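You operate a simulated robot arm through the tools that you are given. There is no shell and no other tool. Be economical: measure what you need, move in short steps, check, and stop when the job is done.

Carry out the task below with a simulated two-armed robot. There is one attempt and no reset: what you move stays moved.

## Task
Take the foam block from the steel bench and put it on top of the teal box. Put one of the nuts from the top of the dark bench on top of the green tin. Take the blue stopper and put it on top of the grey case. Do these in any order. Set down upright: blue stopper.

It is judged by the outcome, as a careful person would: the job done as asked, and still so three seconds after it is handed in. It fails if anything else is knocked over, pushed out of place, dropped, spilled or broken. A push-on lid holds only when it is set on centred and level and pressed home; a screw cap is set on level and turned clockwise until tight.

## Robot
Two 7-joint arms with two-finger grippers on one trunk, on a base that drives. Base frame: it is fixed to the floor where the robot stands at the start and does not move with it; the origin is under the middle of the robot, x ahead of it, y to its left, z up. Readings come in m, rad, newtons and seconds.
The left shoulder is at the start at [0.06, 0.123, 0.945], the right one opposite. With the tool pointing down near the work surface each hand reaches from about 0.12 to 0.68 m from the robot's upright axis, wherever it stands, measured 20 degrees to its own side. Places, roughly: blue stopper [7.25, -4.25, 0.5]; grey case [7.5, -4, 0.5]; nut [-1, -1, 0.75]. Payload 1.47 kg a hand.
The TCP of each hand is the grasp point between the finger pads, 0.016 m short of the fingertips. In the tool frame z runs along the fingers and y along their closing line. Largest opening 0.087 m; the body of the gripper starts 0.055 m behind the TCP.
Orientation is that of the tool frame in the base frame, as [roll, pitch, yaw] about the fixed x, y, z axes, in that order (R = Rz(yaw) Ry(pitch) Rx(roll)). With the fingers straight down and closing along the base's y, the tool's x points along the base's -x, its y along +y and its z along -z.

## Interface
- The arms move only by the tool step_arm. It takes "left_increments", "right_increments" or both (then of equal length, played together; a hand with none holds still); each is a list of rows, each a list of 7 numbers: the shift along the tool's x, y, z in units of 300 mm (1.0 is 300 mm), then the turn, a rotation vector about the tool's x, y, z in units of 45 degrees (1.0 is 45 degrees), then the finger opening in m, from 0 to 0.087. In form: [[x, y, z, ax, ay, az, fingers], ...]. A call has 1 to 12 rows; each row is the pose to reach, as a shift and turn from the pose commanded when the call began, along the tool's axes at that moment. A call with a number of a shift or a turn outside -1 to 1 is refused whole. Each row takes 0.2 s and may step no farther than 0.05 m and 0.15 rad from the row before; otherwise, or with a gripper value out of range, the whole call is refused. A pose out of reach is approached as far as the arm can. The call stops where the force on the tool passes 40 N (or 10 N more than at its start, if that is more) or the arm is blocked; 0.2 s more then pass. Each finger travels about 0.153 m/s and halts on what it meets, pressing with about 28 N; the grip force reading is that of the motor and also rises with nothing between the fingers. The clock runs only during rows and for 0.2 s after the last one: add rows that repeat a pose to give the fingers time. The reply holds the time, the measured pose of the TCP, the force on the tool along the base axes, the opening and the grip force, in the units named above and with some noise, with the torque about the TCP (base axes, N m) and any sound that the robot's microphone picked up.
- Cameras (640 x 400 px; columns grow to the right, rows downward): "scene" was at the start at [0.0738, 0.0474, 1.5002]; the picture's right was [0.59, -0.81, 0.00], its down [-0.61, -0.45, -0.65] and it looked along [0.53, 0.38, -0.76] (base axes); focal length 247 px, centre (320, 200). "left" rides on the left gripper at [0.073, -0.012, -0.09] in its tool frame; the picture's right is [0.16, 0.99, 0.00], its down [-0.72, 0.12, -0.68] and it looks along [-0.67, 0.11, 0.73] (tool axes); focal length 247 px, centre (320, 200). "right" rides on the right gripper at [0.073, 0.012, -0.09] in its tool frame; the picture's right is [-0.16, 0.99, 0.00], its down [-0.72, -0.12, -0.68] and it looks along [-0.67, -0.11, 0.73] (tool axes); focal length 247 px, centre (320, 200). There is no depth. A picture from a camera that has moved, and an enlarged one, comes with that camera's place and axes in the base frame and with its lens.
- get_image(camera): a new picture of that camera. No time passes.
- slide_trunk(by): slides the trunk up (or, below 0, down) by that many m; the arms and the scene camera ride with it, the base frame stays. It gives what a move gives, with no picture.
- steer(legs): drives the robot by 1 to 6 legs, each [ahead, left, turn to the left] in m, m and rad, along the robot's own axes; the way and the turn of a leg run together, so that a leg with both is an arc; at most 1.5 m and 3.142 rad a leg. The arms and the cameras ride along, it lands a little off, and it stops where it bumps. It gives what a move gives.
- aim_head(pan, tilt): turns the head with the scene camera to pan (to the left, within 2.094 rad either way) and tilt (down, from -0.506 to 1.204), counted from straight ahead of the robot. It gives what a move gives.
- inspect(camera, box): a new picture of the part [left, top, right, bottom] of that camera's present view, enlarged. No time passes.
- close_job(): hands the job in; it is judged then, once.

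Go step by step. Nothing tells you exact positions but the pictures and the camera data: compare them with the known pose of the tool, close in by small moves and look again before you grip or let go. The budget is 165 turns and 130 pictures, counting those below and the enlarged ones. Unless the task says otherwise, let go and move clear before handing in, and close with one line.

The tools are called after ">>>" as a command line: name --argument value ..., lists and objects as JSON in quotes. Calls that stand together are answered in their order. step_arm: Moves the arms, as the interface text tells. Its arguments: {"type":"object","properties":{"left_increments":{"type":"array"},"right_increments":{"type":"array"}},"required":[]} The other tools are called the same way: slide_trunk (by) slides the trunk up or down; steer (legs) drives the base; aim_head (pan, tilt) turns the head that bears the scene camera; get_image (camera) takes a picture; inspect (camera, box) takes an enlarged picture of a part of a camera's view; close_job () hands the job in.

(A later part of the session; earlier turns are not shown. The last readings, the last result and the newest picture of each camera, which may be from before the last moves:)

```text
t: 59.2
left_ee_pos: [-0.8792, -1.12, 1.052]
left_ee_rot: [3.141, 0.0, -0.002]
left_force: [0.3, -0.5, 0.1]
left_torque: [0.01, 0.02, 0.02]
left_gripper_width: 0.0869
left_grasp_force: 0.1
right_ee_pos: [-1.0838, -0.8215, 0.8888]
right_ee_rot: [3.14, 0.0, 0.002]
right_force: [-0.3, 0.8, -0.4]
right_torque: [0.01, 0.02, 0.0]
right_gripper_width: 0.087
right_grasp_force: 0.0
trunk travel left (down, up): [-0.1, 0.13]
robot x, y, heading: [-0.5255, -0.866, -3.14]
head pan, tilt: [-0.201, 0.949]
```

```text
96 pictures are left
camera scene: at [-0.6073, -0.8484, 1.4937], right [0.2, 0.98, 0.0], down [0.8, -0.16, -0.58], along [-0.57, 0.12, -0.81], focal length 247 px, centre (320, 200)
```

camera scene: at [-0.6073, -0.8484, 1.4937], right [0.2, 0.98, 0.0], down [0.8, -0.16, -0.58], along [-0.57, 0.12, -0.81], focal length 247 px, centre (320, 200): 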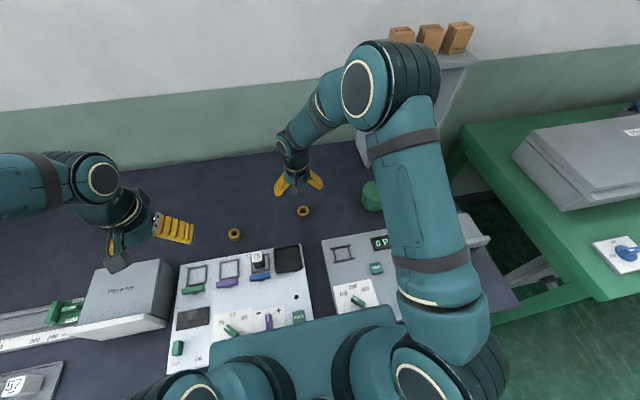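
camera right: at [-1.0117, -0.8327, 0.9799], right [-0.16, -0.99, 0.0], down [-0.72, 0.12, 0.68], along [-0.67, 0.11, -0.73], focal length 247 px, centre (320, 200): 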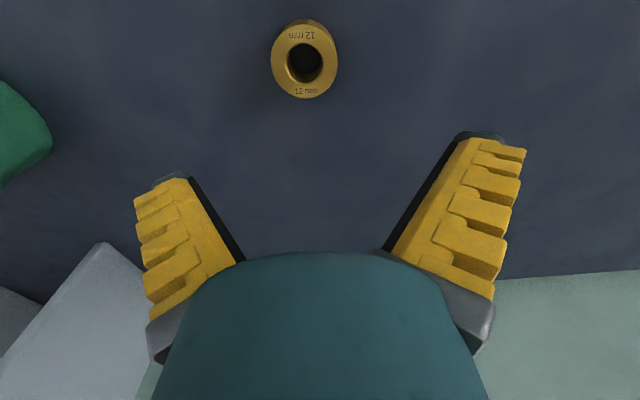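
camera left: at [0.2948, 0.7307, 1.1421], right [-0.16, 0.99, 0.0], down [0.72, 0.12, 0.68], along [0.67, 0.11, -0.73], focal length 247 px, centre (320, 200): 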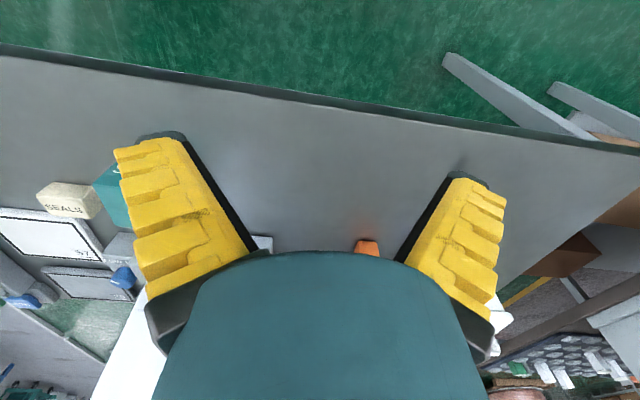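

Two views give the nut top at z ≈ 0.815 and its centre at (−1.049, −0.817). I'll correct for that and come lower.

>>> step_arm --right_increments '[[0.117, -0.013, 0.0, 0, 0, 0, 0.087], [0.117, -0.013, 0.12, 0, 0, 0, 0.087], [0.117, -0.013, 0.12, 0, 0, 0, 0.087]]'

>>> get_image --camera "right"

>>> inspect --camera "scene" --box '[250, 150, 410, 250]'

```text
t: 60.0
left_ee_pos: [-0.8798, -1.1195, 1.0519]
left_ee_rot: [-3.142, 0.003, 0.0]
left_force: [-1.2, 0.2, 0.3]
left_torque: [-0.01, 0.02, -0.01]
left_gripper_width: 0.0871
left_grasp_force: 0.1
right_ee_pos: [-1.0481, -0.8154, 0.8522]
right_ee_rot: [-3.141, 0.001, 0.001]
right_force: [0.3, -0.1, 0.9]
right_torque: [0.02, 0.01, -0.01]
right_gripper_width: 0.0871
right_grasp_force: 0.0
trunk travel left (down, up): [-0.1, 0.13]
robot x, y, heading: [-0.5301, -0.8651, -3.141]
head pan, tilt: [-0.201, 0.949]
```

```text
95 pictures are left
camera right: at [-0.975, -0.8279, 0.9441], right [-0.16, -0.99, 0.0], down [-0.72, 0.12, 0.68], along [-0.67, 0.11, -0.73], focal length 247 px, centre (320, 200)
```

right: 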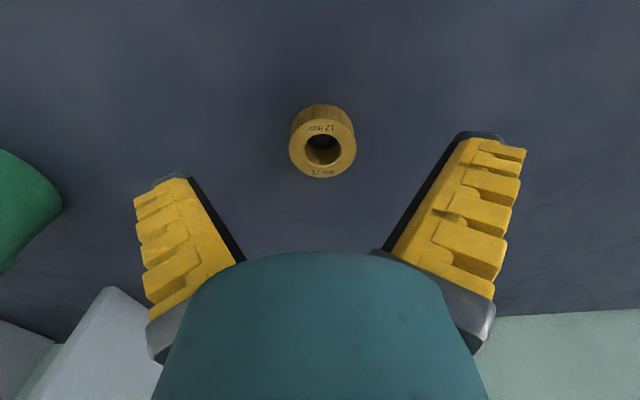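

```text
4.00 times, centred on (330, 200) of scene
camera zoom: at [-0.6068, -0.8485, 1.4937], right [0.2, 0.98, 0.0], down [0.8, -0.16, -0.58], along [-0.57, 0.12, -0.81], focal length 989 px, centre (280, 200)
```

zoom: 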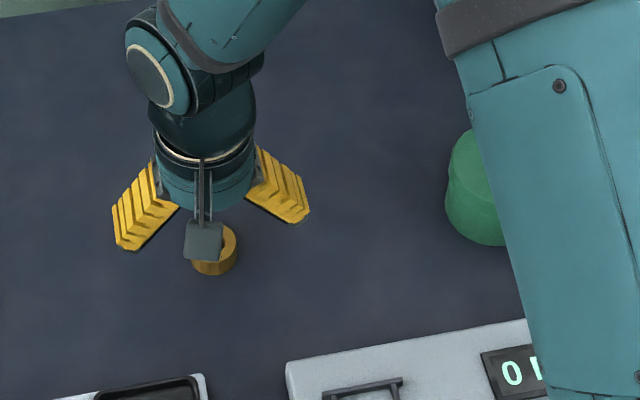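

The nut is centred under the grip point with its top about 0.03 m below. I'll descend and grip.

>>> step_arm --right_increments '[[0, 0, 0.07, 0, 0, 0, 0.087], [0, 0, 0.133, 0, 0, 0, 0.087], [0, 0, 0.133, 0, 0, 0, 0.087]]'

>>> get_image --camera "right"

```text
t: 60.8
left_ee_pos: [-0.8799, -1.1201, 1.0519]
left_ee_rot: [-3.141, 0.0, 0.0]
left_force: [0.4, -0.9, -0.1]
left_torque: [0.03, -0.02, 0.01]
left_gripper_width: 0.0871
left_grasp_force: 0.1
right_ee_pos: [-1.048, -0.8156, 0.8121]
right_ee_rot: [3.141, -0.001, 0.002]
right_force: [-0.2, -0.4, 0.4]
right_torque: [0.02, 0.0, 0.02]
right_gripper_width: 0.0869
right_grasp_force: 0.1
trunk travel left (down, up): [-0.1, 0.13]
robot x, y, heading: [-0.5311, -0.8669, -3.142]
head pan, tilt: [-0.201, 0.949]
```

```text
93 pictures are left
camera right: at [-0.9758, -0.8281, 0.904], right [-0.16, -0.99, 0.0], down [-0.72, 0.12, 0.68], along [-0.67, 0.11, -0.73], focal length 247 px, centre (320, 200)
```

right: 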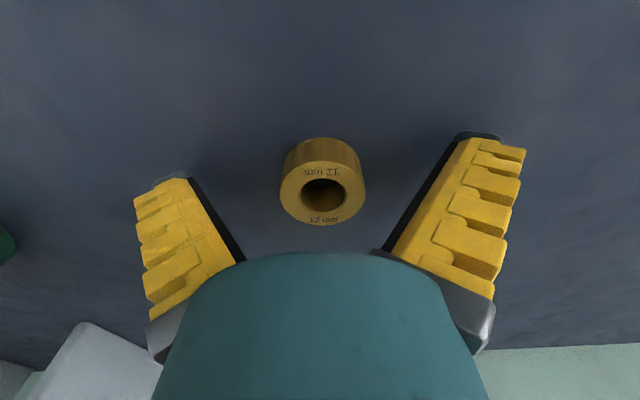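

>>> step_arm --right_increments '[[0, 0, 0.01, 0, 0, 0, 0.05], [0, 0, 0.01, 0, 0, 0, 0.02], [0, 0, 0.01, 0, 0, 0, 0.02], [0, 0, 0.01, 0, 0, 0, 0.02], [0, 0, -0.07, 0, 0, 0, 0.02], [0, 0, -0.2, 0, 0, 0, 0.02], [0, 0, -0.35, 0, 0, 0, 0.02], [0, 0, -0.5, 0, 0, 0, 0.02], [0, 0, -0.6, 0, 0, 0, 0.02]]'

>>> get_image --camera "right"

>>> get_image --camera "scene"

```text
t: 61.4
left_ee_pos: [-0.8788, -1.1202, 1.0536]
left_ee_rot: [-3.141, 0.004, 0.001]
left_force: [-0.8, 0.0, 0.6]
left_torque: [0.01, 0.06, 0.0]
left_gripper_width: 0.0867
left_grasp_force: 0.1
right_ee_pos: [-1.0516, -0.8145, 0.8166]
right_ee_rot: [3.142, 0.013, -0.002]
right_force: [5.8, 10.5, 26.8]
right_torque: [0.33, -0.52, 0.13]
right_gripper_width: 0.0273
right_grasp_force: 29.7
trunk travel left (down, up): [-0.1, 0.13]
robot x, y, heading: [-0.5277, -0.8655, -3.141]
head pan, tilt: [-0.201, 0.949]
stopped in row 2 (right hand): the force on the tool passed its limit at 42 N (the readings are from after the stop); the commanded pose is now the measured one
```

```text
92 pictures are left
camera right: at [-0.9766, -0.8261, 0.9072], right [-0.16, -0.99, 0.0], down [-0.72, 0.12, 0.69], along [-0.68, 0.11, -0.72], focal length 247 px, centre (320, 200)
```

right: 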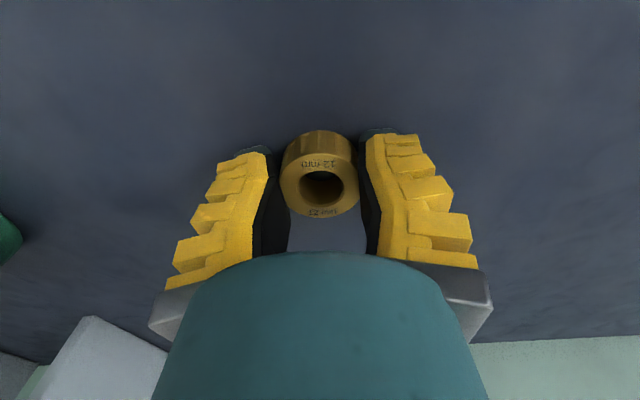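

```text
91 pictures are left
camera scene: at [-0.6036, -0.8476, 1.4942], right [0.2, 0.98, 0.0], down [0.8, -0.16, -0.58], along [-0.57, 0.12, -0.81], focal length 247 px, centre (320, 200)
```

scene: 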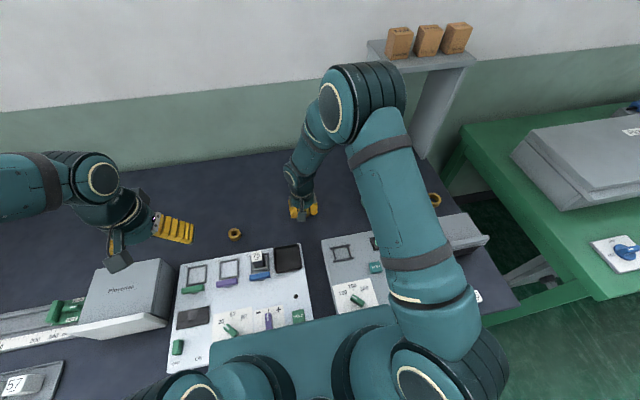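

The tips touched the bench, and the fingers have closed on the nut at 0.027 m. I'll lift gently.

>>> step_arm --right_increments '[[0, 0, -0.02, 0, 0, 0, 0.02], [0, 0, -0.05, 0, 0, 0, 0.02], [0, 0, -0.15, 0, 0, 0, 0.02], [0, 0, -0.3, 0, 0, 0, 0.02], [0, 0, -0.45, 0, 0, 0, 0.02], [0, 0, -0.55, 0, 0, 0, 0.02]]'

>>> get_image --camera "right"

```text
t: 62.8
left_ee_pos: [-0.8803, -1.1199, 1.0519]
left_ee_rot: [3.14, 0.0, 0.001]
left_force: [0.8, 0.1, 0.7]
left_torque: [0.01, 0.01, -0.02]
left_gripper_width: 0.0867
left_grasp_force: 0.1
right_ee_pos: [-1.0494, -0.8168, 0.9788]
right_ee_rot: [3.138, 0.005, -0.001]
right_force: [0.3, -0.5, -1.1]
right_torque: [-0.02, -0.05, 0.03]
right_gripper_width: 0.029
right_grasp_force: 28.2
trunk travel left (down, up): [-0.1, 0.13]
robot x, y, heading: [-0.5273, -0.864, -3.141]
head pan, tilt: [-0.201, 0.949]
```

```text
90 pictures are left
camera right: at [-0.9759, -0.8286, 1.0699], right [-0.16, -0.99, 0.0], down [-0.72, 0.12, 0.68], along [-0.68, 0.11, -0.73], focal length 247 px, centre (320, 200)
```

right: 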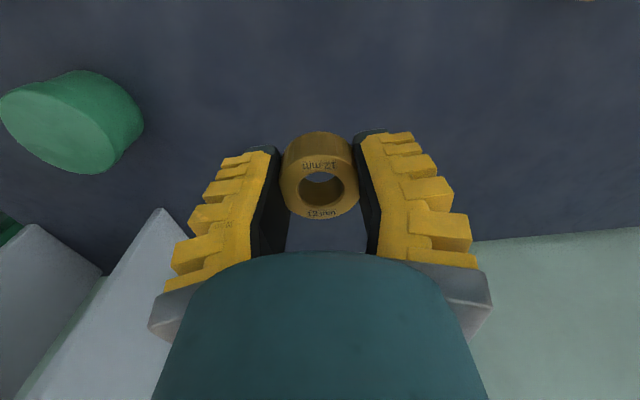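

The nut is held. Three views put the tin top at z ≈ 0.872, centred near (−1.041, −0.582). I'll move over it.

>>> step_arm --right_increments '[[0.005, -0.14, 0, 0, 0, 0, 0.02], [0.01, -0.28, 0, 0, 0, 0, 0.02], [0.015, -0.42, 0, 0, 0, 0, 0.02], [0.02, -0.56, 0, 0, 0, 0, 0.02], [0.025, -0.7, 0, 0, 0, 0, 0.02], [0.03, -0.783, 0, 0, 0, 0, 0.02], [0.03, -0.783, 0, 0, 0, 0, 0.02]]'

>>> get_image --camera "right"

>>> get_image --camera "scene"

```text
t: 64.4
left_ee_pos: [-0.8812, -1.1201, 1.0514]
left_ee_rot: [-3.141, 0.001, 0.001]
left_force: [-0.1, -0.2, -1.0]
left_torque: [0.0, 0.02, 0.04]
left_gripper_width: 0.0872
left_grasp_force: 0.0
right_ee_pos: [-1.0412, -0.5817, 0.977]
right_ee_rot: [3.14, 0.005, 0.001]
right_force: [0.4, -0.7, -0.1]
right_torque: [0.01, -0.01, -0.01]
right_gripper_width: 0.0293
right_grasp_force: 28.2
trunk travel left (down, up): [-0.1, 0.13]
robot x, y, heading: [-0.5267, -0.8625, -3.139]
head pan, tilt: [-0.201, 0.949]
```

```text
89 pictures are left
camera right: at [-0.9676, -0.5939, 1.068], right [-0.16, -0.99, 0.0], down [-0.72, 0.12, 0.68], along [-0.68, 0.11, -0.73], focal length 247 px, centre (320, 200)
```

right: 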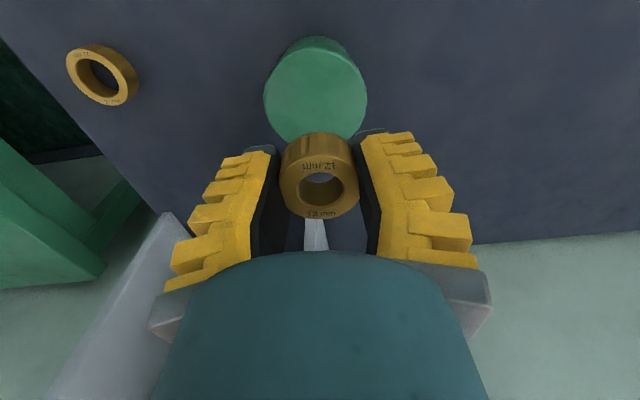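

```text
88 pictures are left
camera scene: at [-0.6079, -0.8488, 1.4936], right [0.2, 0.98, 0.0], down [0.8, -0.16, -0.58], along [-0.57, 0.12, -0.81], focal length 247 px, centre (320, 200)
```

scene: 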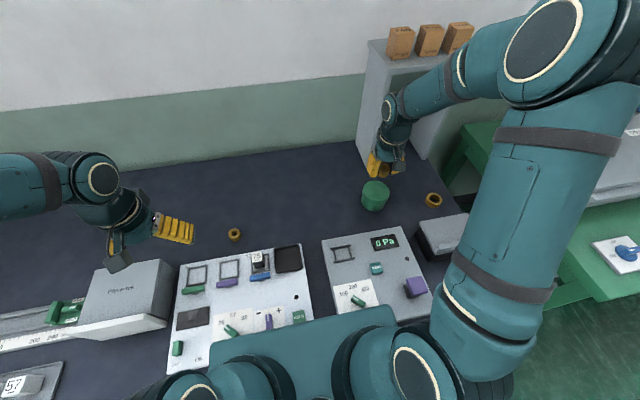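

>>> step_arm --right_increments '[[0.005, -0.012, 0.12, 0, 0, 0, 0.02], [0.005, -0.012, 0.22, 0, 0, 0, 0.02], [0.005, -0.012, 0.22, 0, 0, 0, 0.02]]'

>>> get_image --camera "right"

>>> inspect --camera "scene" --box '[330, 130, 430, 230]'

```text
t: 65.2
left_ee_pos: [-0.8801, -1.1213, 1.0521]
left_ee_rot: [-3.141, 0.001, -0.001]
left_force: [-0.4, -0.3, -0.4]
left_torque: [-0.03, -0.02, -0.03]
left_gripper_width: 0.0871
left_grasp_force: 0.0
right_ee_pos: [-1.0402, -0.5785, 0.9106]
right_ee_rot: [3.14, 0.005, 0.002]
right_force: [0.2, 0.4, -0.3]
right_torque: [0.0, -0.02, 0.02]
right_gripper_width: 0.0288
right_grasp_force: 27.6
trunk travel left (down, up): [-0.1, 0.13]
robot x, y, heading: [-0.5272, -0.8663, -3.139]
head pan, tilt: [-0.201, 0.949]
```

```text
87 pictures are left
camera right: at [-0.9669, -0.5902, 1.0017], right [-0.16, -0.99, 0.0], down [-0.72, 0.12, 0.68], along [-0.68, 0.11, -0.73], focal length 247 px, centre (320, 200)
```

right: 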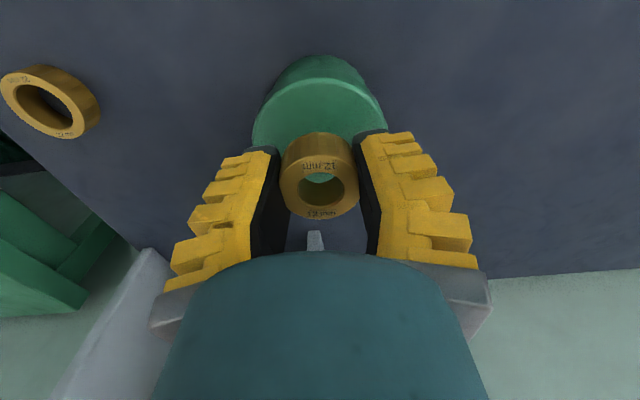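

```text
4.00 times, centred on (380, 180) of scene
camera zoom: at [-0.6077, -0.8486, 1.4936], right [0.2, 0.98, 0.0], down [0.8, -0.16, -0.58], along [-0.57, 0.12, -0.81], focal length 989 px, centre (80, 280)
```

zoom: 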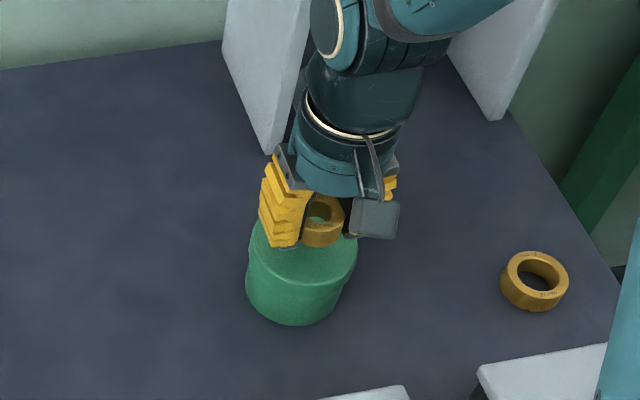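

>>> step_arm --right_increments '[[0, 0, 0.025, 0, 0, 0, 0.02], [0, 0, 0.05, 0, 0, 0, 0.02], [0, 0, 0.05, 0, 0, 0, 0.02]]'

>>> inspect --camera "scene" --box '[330, 130, 430, 230]'

>>> get_image --camera "right"

```text
t: 66.0
left_ee_pos: [-0.8809, -1.1204, 1.0514]
left_ee_rot: [-3.141, 0.0, 0.0]
left_force: [0.3, 0.0, 0.2]
left_torque: [0.02, -0.01, -0.04]
left_gripper_width: 0.0871
left_grasp_force: 0.0
right_ee_pos: [-1.0411, -0.5777, 0.8948]
right_ee_rot: [3.14, 0.005, -0.001]
right_force: [0.0, 0.0, -1.9]
right_torque: [0.0, 0.02, -0.01]
right_gripper_width: 0.0293
right_grasp_force: 28.1
trunk travel left (down, up): [-0.1, 0.13]
robot x, y, heading: [-0.5266, -0.8642, -3.137]
head pan, tilt: [-0.201, 0.949]
```

```text
4.00 times, centred on (380, 180) of scene
camera zoom: at [-0.6078, -0.8486, 1.4936], right [0.2, 0.98, 0.0], down [0.8, -0.16, -0.58], along [-0.57, 0.12, -0.81], focal length 989 px, centre (80, 280)
```

zoom: 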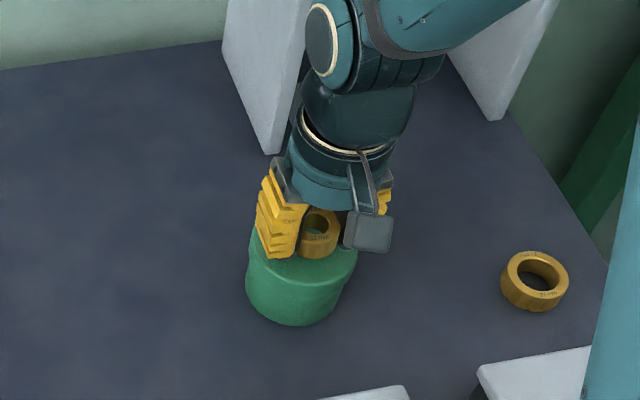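

```text
84 pictures are left
camera right: at [-0.9673, -0.5903, 0.9868], right [-0.16, -0.99, 0.0], down [-0.72, 0.12, 0.68], along [-0.68, 0.11, -0.73], focal length 247 px, centre (320, 200)
```

right: 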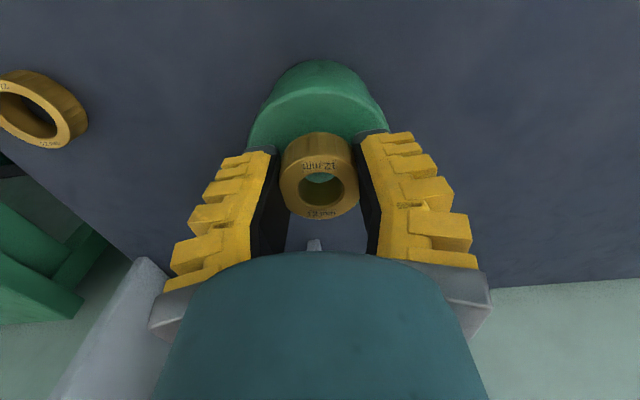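

>>> step_arm --right_increments '[[0, 0, 0.01, 0, 0, 0, 0.02], [0, 0, 0.02, 0, 0, 0, 0.02], [0, 0, 0.02, 0, 0, 0, 0.02]]'

```text
t: 66.8
left_ee_pos: [-0.8791, -1.1216, 1.0527]
left_ee_rot: [-3.141, -0.002, 0.0]
left_force: [0.6, -0.1, 0.0]
left_torque: [0.01, 0.02, -0.01]
left_gripper_width: 0.0872
left_grasp_force: 0.1
right_ee_pos: [-1.0409, -0.5776, 0.8899]
right_ee_rot: [3.139, 0.004, 0.001]
right_force: [-0.4, 0.0, -1.8]
right_torque: [0.0, -0.03, -0.03]
right_gripper_width: 0.029
right_grasp_force: 27.5
trunk travel left (down, up): [-0.1, 0.13]
robot x, y, heading: [-0.5234, -0.8635, -3.138]
head pan, tilt: [-0.201, 0.949]
```

>>> step_arm --right_increments '[[0, 0, 0.008, 0, 0, 0, 0.02], [0, 0, 0.016, 0, 0, 0, 0.02], [0, 0, 0.016, 0, 0, 0, 0.02]]'

>>> get_image --camera "right"

```text
t: 67.6
left_ee_pos: [-0.8803, -1.1211, 1.0516]
left_ee_rot: [3.14, 0.0, 0.001]
left_force: [1.1, -0.1, 0.3]
left_torque: [-0.02, 0.01, -0.02]
left_gripper_width: 0.087
left_grasp_force: 0.0
right_ee_pos: [-1.0404, -0.5774, 0.8838]
right_ee_rot: [3.14, 0.005, 0.001]
right_force: [-0.8, 0.6, -0.3]
right_torque: [0.04, -0.01, -0.03]
right_gripper_width: 0.0295
right_grasp_force: 27.9
trunk travel left (down, up): [-0.1, 0.13]
robot x, y, heading: [-0.5231, -0.8638, -3.139]
head pan, tilt: [-0.201, 0.949]
```

```text
83 pictures are left
camera right: at [-0.967, -0.5901, 0.9757], right [-0.16, -0.99, 0.0], down [-0.72, 0.12, 0.68], along [-0.68, 0.11, -0.73], focal length 247 px, centre (320, 200)
```

right: 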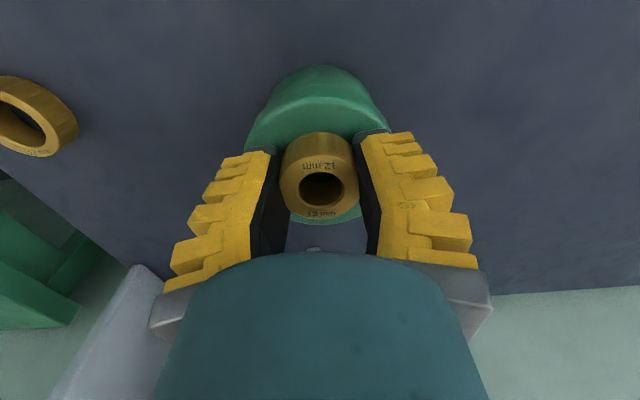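

The nut sits about 7 mm toward the near side of the tin's top. I'll shift it and keep lowering to contact.

>>> step_arm --right_increments '[[-0.022, 0, 0, 0, 0, 0, 0.02], [-0.022, 0, 0.007, 0, 0, 0, 0.02], [-0.022, 0, 0.014, 0, 0, 0, 0.02], [-0.022, 0, 0.014, 0, 0, 0, 0.02]]'

```text
t: 68.6
left_ee_pos: [-0.8794, -1.1215, 1.0528]
left_ee_rot: [3.141, -0.002, 0.0]
left_force: [-0.6, -0.3, -0.4]
left_torque: [0.0, 0.0, 0.02]
left_gripper_width: 0.087
left_grasp_force: 0.1
right_ee_pos: [-1.0462, -0.5793, 0.8815]
right_ee_rot: [3.139, 0.007, 0.0]
right_force: [1.5, 0.1, 6.5]
right_torque: [0.11, -0.04, -0.01]
right_gripper_width: 0.0293
right_grasp_force: 28.0
trunk travel left (down, up): [-0.1, 0.13]
robot x, y, heading: [-0.5308, -0.8632, -3.143]
head pan, tilt: [-0.201, 0.949]
```

Contact. I'll release and rise.

>>> step_arm --right_increments '[[0, 0, -0.003, 0, 0, 0, 0.03], [0, 0, -0.003, 0, 0, 0, 0.06], [0, 0, -0.003, 0, 0, 0, 0.06], [0, 0, -0.1, 0, 0, 0, 0.06], [0, 0, -0.25, 0, 0, 0, 0.06], [0, 0, -0.4, 0, 0, 0, 0.06], [0, 0, -0.55, 0, 0, 0, 0.06]]'

>>> inspect --camera "scene" --box '[330, 130, 430, 230]'

>>> get_image --camera "right"

```text
t: 70.2
left_ee_pos: [-0.8805, -1.1204, 1.0518]
left_ee_rot: [-3.141, 0.0, -0.001]
left_force: [-0.3, 0.5, -0.3]
left_torque: [0.01, 0.02, -0.01]
left_gripper_width: 0.0868
left_grasp_force: 0.0
right_ee_pos: [-1.0452, -0.5767, 1.0468]
right_ee_rot: [3.14, 0.005, 0.0]
right_force: [0.2, 0.4, 0.4]
right_torque: [0.02, 0.06, 0.02]
right_gripper_width: 0.0646
right_grasp_force: 3.1
trunk travel left (down, up): [-0.1, 0.13]
robot x, y, heading: [-0.5288, -0.867, -3.141]
head pan, tilt: [-0.201, 0.949]
```

```text
4.00 times, centred on (380, 180) of scene
camera zoom: at [-0.6071, -0.8487, 1.4937], right [0.2, 0.98, 0.0], down [0.8, -0.16, -0.58], along [-0.57, 0.12, -0.81], focal length 989 px, centre (80, 280)
```

zoom: 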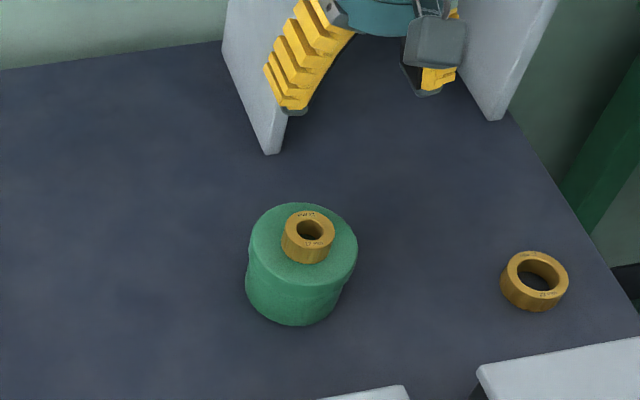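

```text
81 pictures are left
camera right: at [-0.9723, -0.5894, 1.1383], right [-0.16, -0.99, 0.0], down [-0.72, 0.12, 0.68], along [-0.68, 0.11, -0.73], focal length 247 px, centre (320, 200)
```

right: 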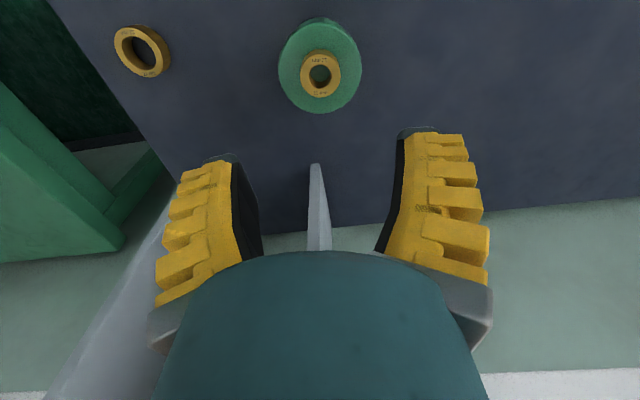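

The nut rests centred on the tin. I'll tuck the right arm, back straight out, and look toward the far corner.

>>> step_arm --right_increments '[[0.09, 0.0, -0.03, 0, 0, 0, 0.06], [0.18, 0.05, -0.06, 0, 0, 0, 0.06], [0.27, 0.13, -0.09, 0, 0, 0, 0.06], [0.36, 0.22, -0.12, 0, 0, 0, 0.06], [0.45, 0.31, -0.15, 0, 0, 0, 0.06], [0.54, 0.4, -0.18, 0, 0, 0, 0.06], [0.6, 0.48, -0.19, 0, 0, 0, 0.06]]'

>>> steer --legs '[[-0.4, 0, 0]]'

>>> aim_head --pan 2.09 --tilt 0.3

>>> get_image --camera "scene"

```text
t: 71.8
left_ee_pos: [-0.8805, -1.1207, 1.0522]
left_ee_rot: [-3.142, -0.001, 0.0]
left_force: [0.0, 0.5, 0.1]
left_torque: [-0.01, -0.02, -0.03]
left_gripper_width: 0.0867
left_grasp_force: 0.0
right_ee_pos: [-0.8653, -0.7222, 1.1025]
right_ee_rot: [3.141, 0.005, 0.002]
right_force: [0.3, 0.3, -0.2]
right_torque: [0.03, 0.0, -0.01]
right_gripper_width: 0.0644
right_grasp_force: 3.2
trunk travel left (down, up): [-0.1, 0.13]
robot x, y, heading: [-0.5277, -0.8654, -3.139]
head pan, tilt: [-0.201, 0.949]
```

```text
t: 74.3
left_ee_pos: [-0.4795, -1.1203, 1.0511]
left_ee_rot: [3.14, 0.001, -0.001]
left_force: [0.4, 0.7, 0.0]
left_torque: [0.01, 0.01, 0.0]
left_gripper_width: 0.0867
left_grasp_force: 0.2
right_ee_pos: [-0.4627, -0.7203, 1.1036]
right_ee_rot: [3.142, 0.005, -0.002]
right_force: [0.0, -0.3, 0.5]
right_torque: [0.02, 0.03, -0.01]
right_gripper_width: 0.0643
right_grasp_force: 3.3
trunk travel left (down, up): [-0.1, 0.13]
robot x, y, heading: [-0.1225, -0.8668, 3.141]
head pan, tilt: [-0.201, 0.949]
```

```text
t: 76.4
left_ee_pos: [-0.4801, -1.1203, 1.0514]
left_ee_rot: [-3.142, 0.0, -0.001]
left_force: [-0.2, -0.9, 0.1]
left_torque: [-0.03, 0.02, 0.0]
left_gripper_width: 0.0872
left_grasp_force: 0.1
right_ee_pos: [-0.4638, -0.7205, 1.1033]
right_ee_rot: [3.14, 0.004, -0.001]
right_force: [-0.1, 1.0, -0.3]
right_torque: [0.01, -0.01, -0.05]
right_gripper_width: 0.0644
right_grasp_force: 3.0
trunk travel left (down, up): [-0.1, 0.13]
robot x, y, heading: [-0.1256, -0.8652, 3.141]
head pan, tilt: [2.089, 0.3]
```

```text
80 pictures are left
camera scene: at [-0.0894, -0.9443, 1.5495], right [-0.87, -0.49, 0.0], down [-0.15, 0.26, -0.96], along [0.47, -0.83, -0.3], focal length 247 px, centre (320, 200)
```

scene: 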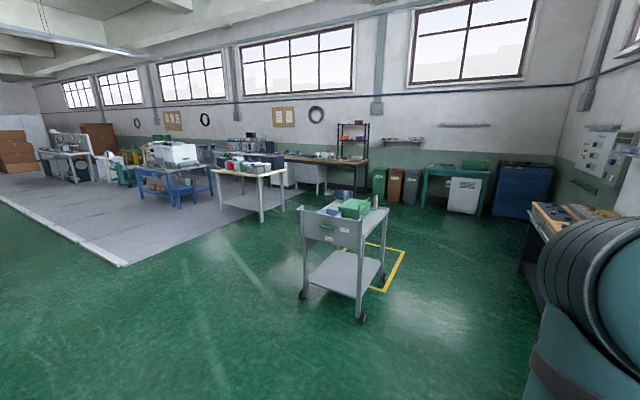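

The target area lies ahead at heading about −0.43 rad. I'll turn that way and look before driving.

>>> steer --legs '[[0, 0, 2.75]]'

>>> aim_head --pan 0 --tilt 0.3

>>> get_image --camera "scene"

```text
t: 83.2
left_ee_pos: [0.2984, -0.7732, 1.051]
left_ee_rot: [-3.141, 0.001, 2.728]
left_force: [-0.7, 0.3, 0.2]
left_torque: [-0.01, 0.0, 0.01]
left_gripper_width: 0.087
left_grasp_force: 0.1
right_ee_pos: [0.1248, -1.1323, 1.1018]
right_ee_rot: [3.141, 0.006, 2.728]
right_force: [0.1, 0.9, 0.0]
right_torque: [0.04, -0.01, 0.01]
right_gripper_width: 0.0644
right_grasp_force: 3.1
trunk travel left (down, up): [-0.1, 0.13]
robot x, y, heading: [-0.1247, -0.8632, -0.417]
head pan, tilt: [2.089, 0.3]
```

```text
t: 85.2
left_ee_pos: [0.2994, -0.7726, 1.0518]
left_ee_rot: [-3.141, 0.0, 2.728]
left_force: [-0.7, -0.2, 0.3]
left_torque: [-0.02, -0.03, 0.01]
left_gripper_width: 0.087
left_grasp_force: 0.0
right_ee_pos: [0.1249, -1.132, 1.1021]
right_ee_rot: [3.139, 0.005, 2.729]
right_force: [-0.2, -0.2, -0.1]
right_torque: [-0.01, -0.01, 0.01]
right_gripper_width: 0.0646
right_grasp_force: 3.3
trunk travel left (down, up): [-0.1, 0.13]
robot x, y, heading: [-0.1276, -0.8646, -0.415]
head pan, tilt: [0.0, 0.3]
```

```text
79 pictures are left
camera scene: at [-0.0308, -0.9046, 1.5495], right [-0.4, -0.92, 0.0], down [-0.27, 0.12, -0.96], along [0.88, -0.38, -0.3], focal length 247 px, centre (320, 200)
```

scene: 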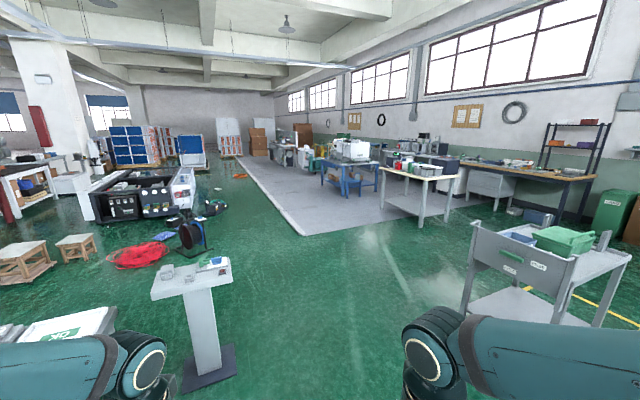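

There's a pedestal at about (1.3, −0.7) and a cart near (0.7, −2.8). I'll pass between them and then go along the open floor.

>>> steer --legs '[[0, 0, -0.22], [1.4, 0, 0], [0, 0, 0.365], [1.25, 0, 0], [1.25, 0, 0], [1.25, 0, 0]]'

>>> aim_head --pan -0.3 --tilt 0.35

>>> get_image --camera "scene"

```text
t: 111.9
left_ee_pos: [5.0181, -2.591, 1.0521]
left_ee_rot: [-3.14, 0.0, 2.855]
left_force: [0.2, 0.2, 0.4]
left_torque: [0.01, -0.02, 0.02]
left_gripper_width: 0.0871
left_grasp_force: 0.0
right_ee_pos: [4.888, -2.9694, 1.1012]
right_ee_rot: [3.139, 0.004, 2.856]
right_force: [-0.6, 0.1, 0.0]
right_torque: [0.01, 0.01, 0.01]
right_gripper_width: 0.0646
right_grasp_force: 3.1
trunk travel left (down, up): [-0.1, 0.13]
robot x, y, heading: [4.6089, -2.7357, -0.284]
head pan, tilt: [0.0, 0.3]
```

```text
t: 112.7
left_ee_pos: [5.0176, -2.5919, 1.0528]
left_ee_rot: [-3.141, 0.0, 2.855]
left_force: [-0.3, 0.6, -0.1]
left_torque: [0.02, 0.0, 0.01]
left_gripper_width: 0.0868
left_grasp_force: 0.1
right_ee_pos: [4.8892, -2.9695, 1.1029]
right_ee_rot: [3.141, 0.006, 2.854]
right_force: [0.0, -0.5, 0.0]
right_torque: [0.0, 0.01, -0.03]
right_gripper_width: 0.0646
right_grasp_force: 3.4
trunk travel left (down, up): [-0.1, 0.13]
robot x, y, heading: [4.6084, -2.736, -0.279]
head pan, tilt: [-0.3, 0.351]
```

```text
78 pictures are left
camera scene: at [4.6951, -2.7888, 1.5448], right [-0.55, -0.83, 0.0], down [-0.29, 0.19, -0.94], along [0.78, -0.52, -0.34], focal length 247 px, centre (320, 200)
```

scene: 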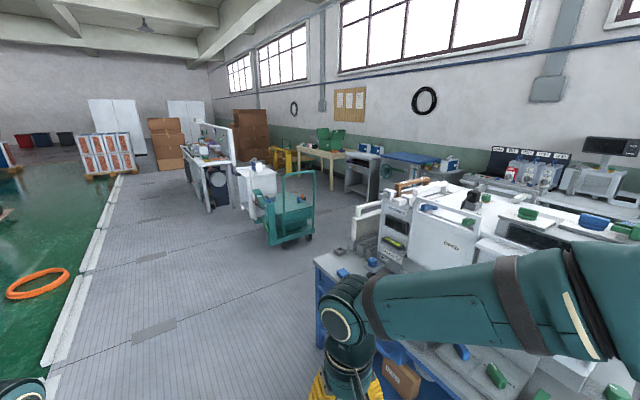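

The stopper and case must be on the teal trolley near (7.3, −4.2). I'll zoom in.

>>> inspect --camera "scene" --box '[230, 150, 350, 260]'

```text
3.64 times, centred on (290, 205) of scene
camera zoom: at [4.6951, -2.7888, 1.5448], right [-0.55, -0.83, 0.0], down [-0.29, 0.19, -0.94], along [0.78, -0.52, -0.34], focal length 899 px, centre (429, 182)
```

zoom: 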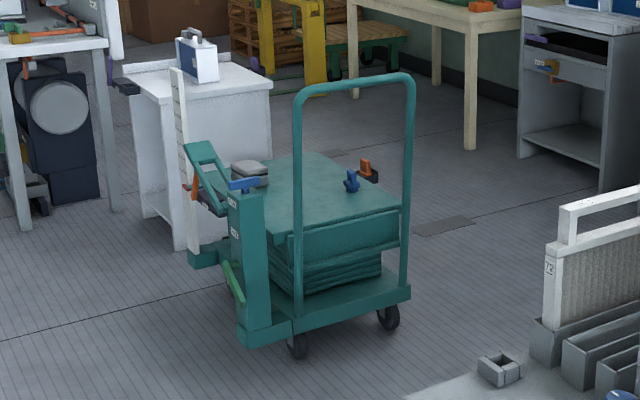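

The blue stopper is on the trolley near (7.23, −4.17), the grey case near (7.45, −3.9), and the handle frame is on the −x side. I'll get closer for a better view.

>>> steer --legs '[[0, 0, 0.28], [0.9, 0, 0], [0.8, 0, 0]]'

>>> aim_head --pan -0.95 --tilt 0.6

>>> get_image --camera "scene"

```text
t: 122.2
left_ee_pos: [6.6538, -2.4854, 1.0524]
left_ee_rot: [3.14, 0.0, 3.139]
left_force: [0.2, -0.2, 0.3]
left_torque: [0.03, 0.02, 0.02]
left_gripper_width: 0.0871
left_grasp_force: 0.1
right_ee_pos: [6.6366, -2.8848, 1.1023]
right_ee_rot: [3.14, 0.007, 3.14]
right_force: [0.3, -0.5, 0.1]
right_torque: [-0.02, 0.04, -0.02]
right_gripper_width: 0.0647
right_grasp_force: 2.9
trunk travel left (down, up): [-0.1, 0.13]
robot x, y, heading: [6.2999, -2.7387, -0.005]
head pan, tilt: [-0.3, 0.351]
```

```text
t: 123.2
left_ee_pos: [6.6526, -2.4862, 1.051]
left_ee_rot: [-3.141, 0.0, 3.142]
left_force: [-0.6, -1.1, 0.8]
left_torque: [0.0, -0.01, 0.0]
left_gripper_width: 0.087
left_grasp_force: 0.0
right_ee_pos: [6.6364, -2.8843, 1.1021]
right_ee_rot: [3.14, 0.007, 3.14]
right_force: [-0.1, -0.5, -0.2]
right_torque: [0.06, 0.04, 0.01]
right_gripper_width: 0.0645
right_grasp_force: 3.1
trunk travel left (down, up): [-0.1, 0.13]
robot x, y, heading: [6.3028, -2.7382, -0.005]
head pan, tilt: [-0.949, 0.6]
```

```text
76 pictures are left
camera scene: at [6.362, -2.8104, 1.522], right [-0.81, -0.58, 0.0], down [-0.33, 0.46, -0.83], along [0.48, -0.67, -0.56], focal length 247 px, centre (320, 200)
```

scene: 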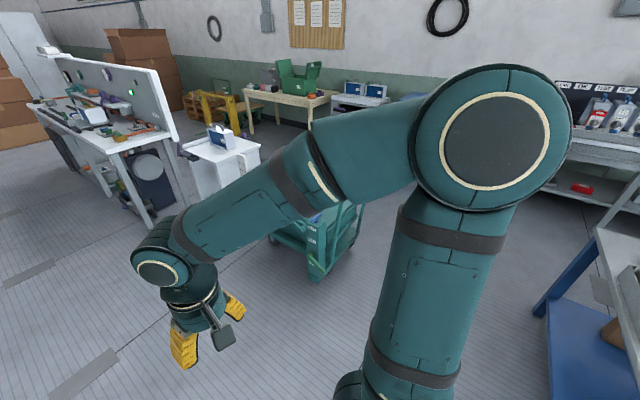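

>>> steer --legs '[[0, 0, -0.94]]'

>>> aim_head --pan 0 --tilt 0.6

>>> get_image --camera "scene"

>>> inspect --camera "scene" --box '[220, 120, 420, 280]'

```text
t: 126.0
left_ee_pos: [6.7136, -2.8757, 1.0521]
left_ee_rot: [3.141, 0.001, 2.199]
left_force: [0.3, -0.1, -0.6]
left_torque: [-0.04, -0.03, -0.01]
left_gripper_width: 0.087
left_grasp_force: 0.1
right_ee_pos: [6.3818, -3.098, 1.103]
right_ee_rot: [3.14, 0.006, 2.197]
right_force: [0.4, 0.2, -0.2]
right_torque: [0.0, -0.01, -0.01]
right_gripper_width: 0.0643
right_grasp_force: 3.3
trunk travel left (down, up): [-0.1, 0.13]
robot x, y, heading: [6.3013, -2.7443, -0.943]
head pan, tilt: [-0.949, 0.6]
```

```text
t: 127.3
left_ee_pos: [6.7125, -2.8758, 1.0516]
left_ee_rot: [3.14, 0.001, 2.199]
left_force: [0.8, 0.0, -1.3]
left_torque: [-0.04, -0.01, 0.01]
left_gripper_width: 0.0871
left_grasp_force: 0.1
right_ee_pos: [6.3816, -3.0971, 1.1023]
right_ee_rot: [3.14, 0.006, 2.199]
right_force: [-0.3, 0.2, -0.1]
right_torque: [-0.01, 0.04, -0.05]
right_gripper_width: 0.0646
right_grasp_force: 3.2
trunk travel left (down, up): [-0.1, 0.13]
robot x, y, heading: [6.2982, -2.7383, -0.94]
head pan, tilt: [0.0, 0.6]
```

```text
75 pictures are left
camera scene: at [6.3584, -2.8181, 1.522], right [-0.81, -0.59, 0.0], down [-0.33, 0.46, -0.83], along [0.48, -0.67, -0.56], focal length 247 px, centre (320, 200)
```

scene: 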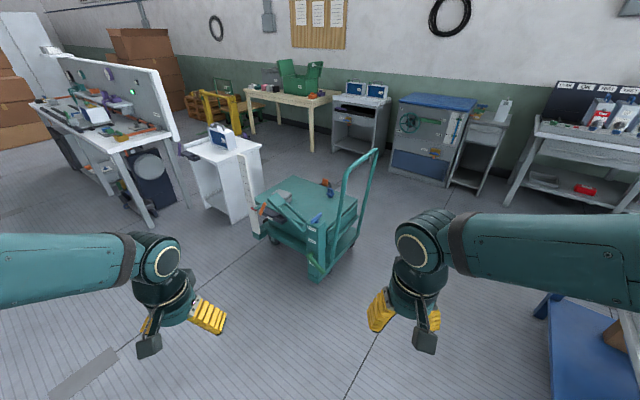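

```text
2.50 times, centred on (320, 200) of scene
camera zoom: at [6.3584, -2.8181, 1.522], right [-0.81, -0.59, 0.0], down [-0.33, 0.46, -0.83], along [0.48, -0.67, -0.56], focal length 618 px, centre (320, 200)
```

zoom: 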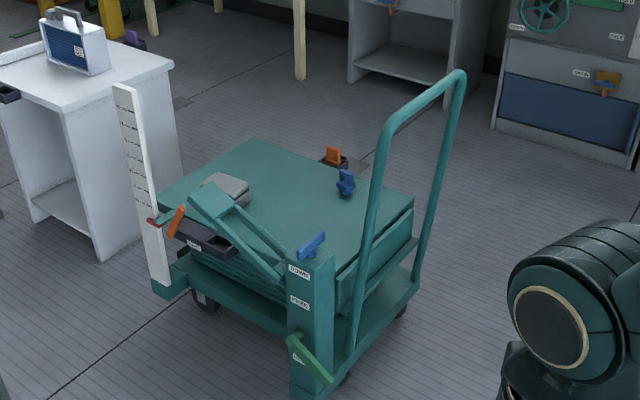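

The lift deck spans x 7.02–7.64 and y −4.2 to −3.8. The stopper is near (7.20, −4.12) and the case near (7.46, −3.885). The side at −y is the cleanest place to pick from. I'll drive down the gap between trolley and blue table.

>>> steer --legs '[[0, 0, -0.631], [1.1, 0.06, 0], [1.06, 0, 0]]'

>>> aim_head --pan 1.3 --tilt 0.7

>>> get_image --camera "scene"

```text
t: 139.7
left_ee_pos: [6.5904, -5.2538, 1.0507]
left_ee_rot: [-3.141, -0.001, 1.557]
left_force: [-0.2, -0.4, 0.2]
left_torque: [0.03, 0.04, 0.01]
left_gripper_width: 0.087
left_grasp_force: 0.1
right_ee_pos: [6.1919, -5.232, 1.1021]
right_ee_rot: [3.142, 0.004, 1.555]
right_force: [0.4, 1.2, 0.1]
right_torque: [-0.02, 0.0, -0.02]
right_gripper_width: 0.0644
right_grasp_force: 3.5
trunk travel left (down, up): [-0.1, 0.13]
robot x, y, heading: [6.3425, -4.8995, -1.578]
head pan, tilt: [0.0, 0.6]
```

```text
t: 141.1
left_ee_pos: [6.5899, -5.2538, 1.0534]
left_ee_rot: [-3.141, -0.001, 1.558]
left_force: [0.5, 0.0, 0.6]
left_torque: [0.0, 0.0, -0.04]
left_gripper_width: 0.0873
left_grasp_force: 0.1
right_ee_pos: [6.192, -5.2317, 1.1028]
right_ee_rot: [3.139, 0.005, 1.557]
right_force: [-0.4, 0.3, 0.1]
right_torque: [0.01, -0.01, 0.0]
right_gripper_width: 0.0646
right_grasp_force: 3.8
trunk travel left (down, up): [-0.1, 0.13]
robot x, y, heading: [6.3387, -4.9005, -1.585]
head pan, tilt: [1.3, 0.7]
```

```text
73 pictures are left
camera scene: at [6.4225, -4.9288, 1.5134], right [-0.28, -0.96, 0.0], down [-0.62, 0.18, -0.77], along [0.73, -0.22, -0.64], focal length 247 px, centre (320, 200)
```

scene: 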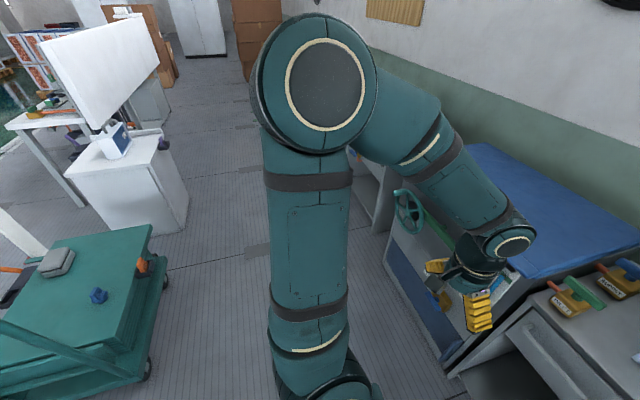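

The corridor is clear. I'll continue to (7.2, −4.9) and face the trolley.

>>> steer --legs '[[0, 0, 1.585], [0.86, 0, 0], [0, 0, 1.571]]'

>>> aim_head --pan 0 --tilt 0.85

>>> get_image --camera "scene"

```text
t: 153.4
left_ee_pos: [6.9435, -4.5388, 1.053]
left_ee_rot: [3.141, 0.001, -1.568]
left_force: [-0.2, -0.2, 0.2]
left_torque: [0.04, 0.0, 0.0]
left_gripper_width: 0.087
left_grasp_force: 0.0
right_ee_pos: [7.3434, -4.5527, 1.1023]
right_ee_rot: [3.14, 0.005, -1.567]
right_force: [-0.7, 0.7, 0.3]
right_torque: [-0.01, -0.02, 0.02]
right_gripper_width: 0.0644
right_grasp_force: 3.5
trunk travel left (down, up): [-0.1, 0.13]
robot x, y, heading: [7.1991, -4.8923, 1.573]
head pan, tilt: [1.3, 0.7]
```

```text
t: 154.8
left_ee_pos: [6.9441, -4.5391, 1.0516]
left_ee_rot: [-3.141, 0.0, -1.566]
left_force: [0.1, 0.8, 0.0]
left_torque: [-0.02, 0.01, 0.01]
left_gripper_width: 0.0871
left_grasp_force: 0.1
right_ee_pos: [7.3426, -4.5541, 1.1021]
right_ee_rot: [3.139, 0.005, -1.567]
right_force: [0.4, 0.6, -0.1]
right_torque: [0.0, 0.0, 0.0]
right_gripper_width: 0.0646
right_grasp_force: 3.6
trunk travel left (down, up): [-0.1, 0.13]
robot x, y, heading: [7.2005, -4.8919, 1.574]
head pan, tilt: [0.0, 0.85]
```

```text
72 pictures are left
camera scene: at [7.2013, -4.8008, 1.5011], right [1.0, 0.0, 0.0], down [0.0, -0.75, -0.66], along [0.0, 0.66, -0.75], focal length 247 px, centre (320, 200)
```

scene: 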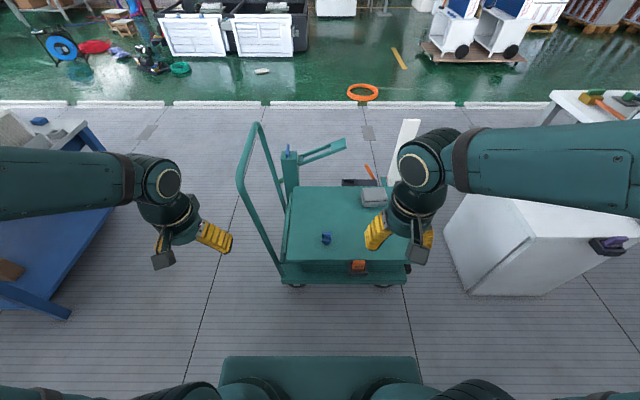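

>>> inspect --camera "scene" --box '[270, 170, 430, 290]'

>>> get_image --camera "right"

```text
3.33 times, centred on (350, 230) of scene
camera zoom: at [7.2013, -4.8008, 1.5011], right [1.0, 0.0, 0.0], down [0.0, -0.75, -0.66], along [0.0, 0.66, -0.75], focal length 824 px, centre (220, 100)
```

zoom: 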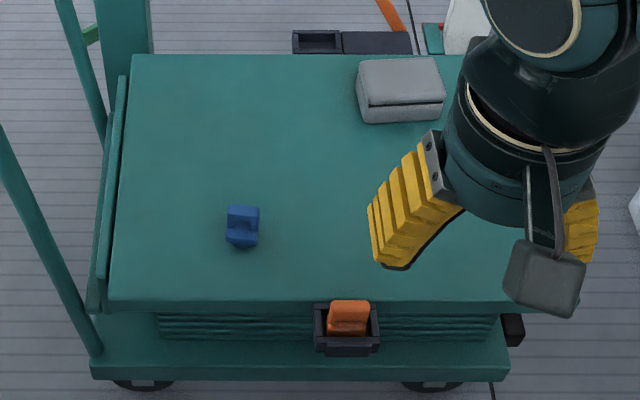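

```text
70 pictures are left
camera right: at [7.3319, -4.6272, 1.1934], right [-0.99, 0.15, 0.0], down [0.11, 0.72, 0.68], along [0.1, 0.68, -0.73], focal length 247 px, centre (320, 200)
```

right: 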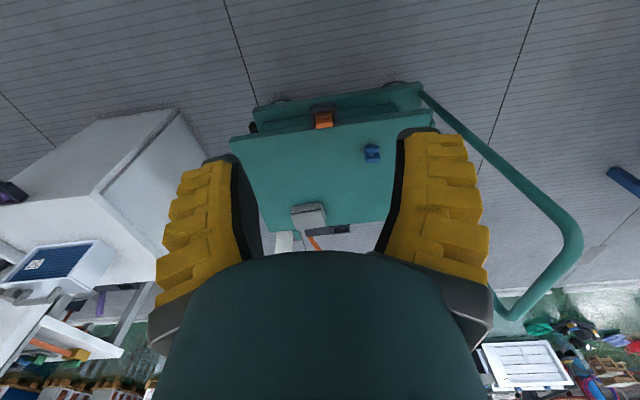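

The stopper is at about (7.232, −4.18, 0.525) and the case is around (7.485, −3.925). I need to know how far my base reaches before closing in, so I'll tilt the right hand camera back toward it.

>>> step_arm --right_increments '[[0, 0, 0, 0, 0.18, 0, 0.06], [0, 0, 0, 0, 0.36, 0, 0.06], [0, 0, 0, 0, 0.54, 0, 0.06], [0, 0, 0, 0, 0.54, 0, 0.06]]'

>>> get_image --camera "right"

```text
t: 155.8
left_ee_pos: [6.9436, -4.5392, 1.0528]
left_ee_rot: [3.142, 0.0, -1.568]
left_force: [0.1, -0.3, 0.1]
left_torque: [-0.06, 0.0, 0.0]
left_gripper_width: 0.0868
left_grasp_force: 0.0
right_ee_pos: [7.3434, -4.5541, 1.1019]
right_ee_rot: [3.14, -0.422, -1.565]
right_force: [-0.8, -0.5, -0.4]
right_torque: [0.04, 0.02, 0.0]
right_gripper_width: 0.0646
right_grasp_force: 3.4
trunk travel left (down, up): [-0.1, 0.13]
robot x, y, heading: [7.2031, -4.889, 1.577]
head pan, tilt: [0.0, 0.85]
```

```text
69 pictures are left
camera right: at [7.3321, -4.5843, 1.2158], right [-0.99, 0.14, -0.06], down [0.11, 0.94, 0.33], along [0.1, 0.31, -0.94], focal length 247 px, centre (320, 200)
```

right: 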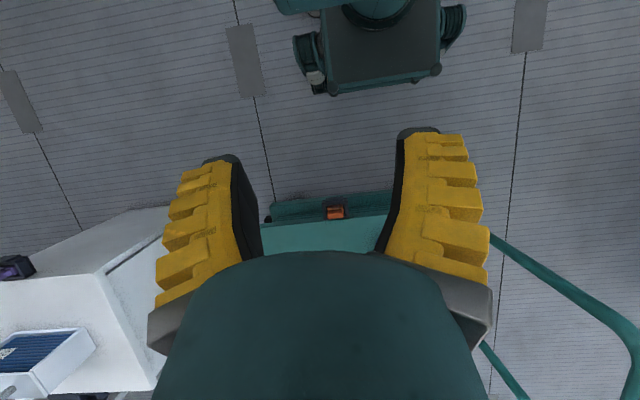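

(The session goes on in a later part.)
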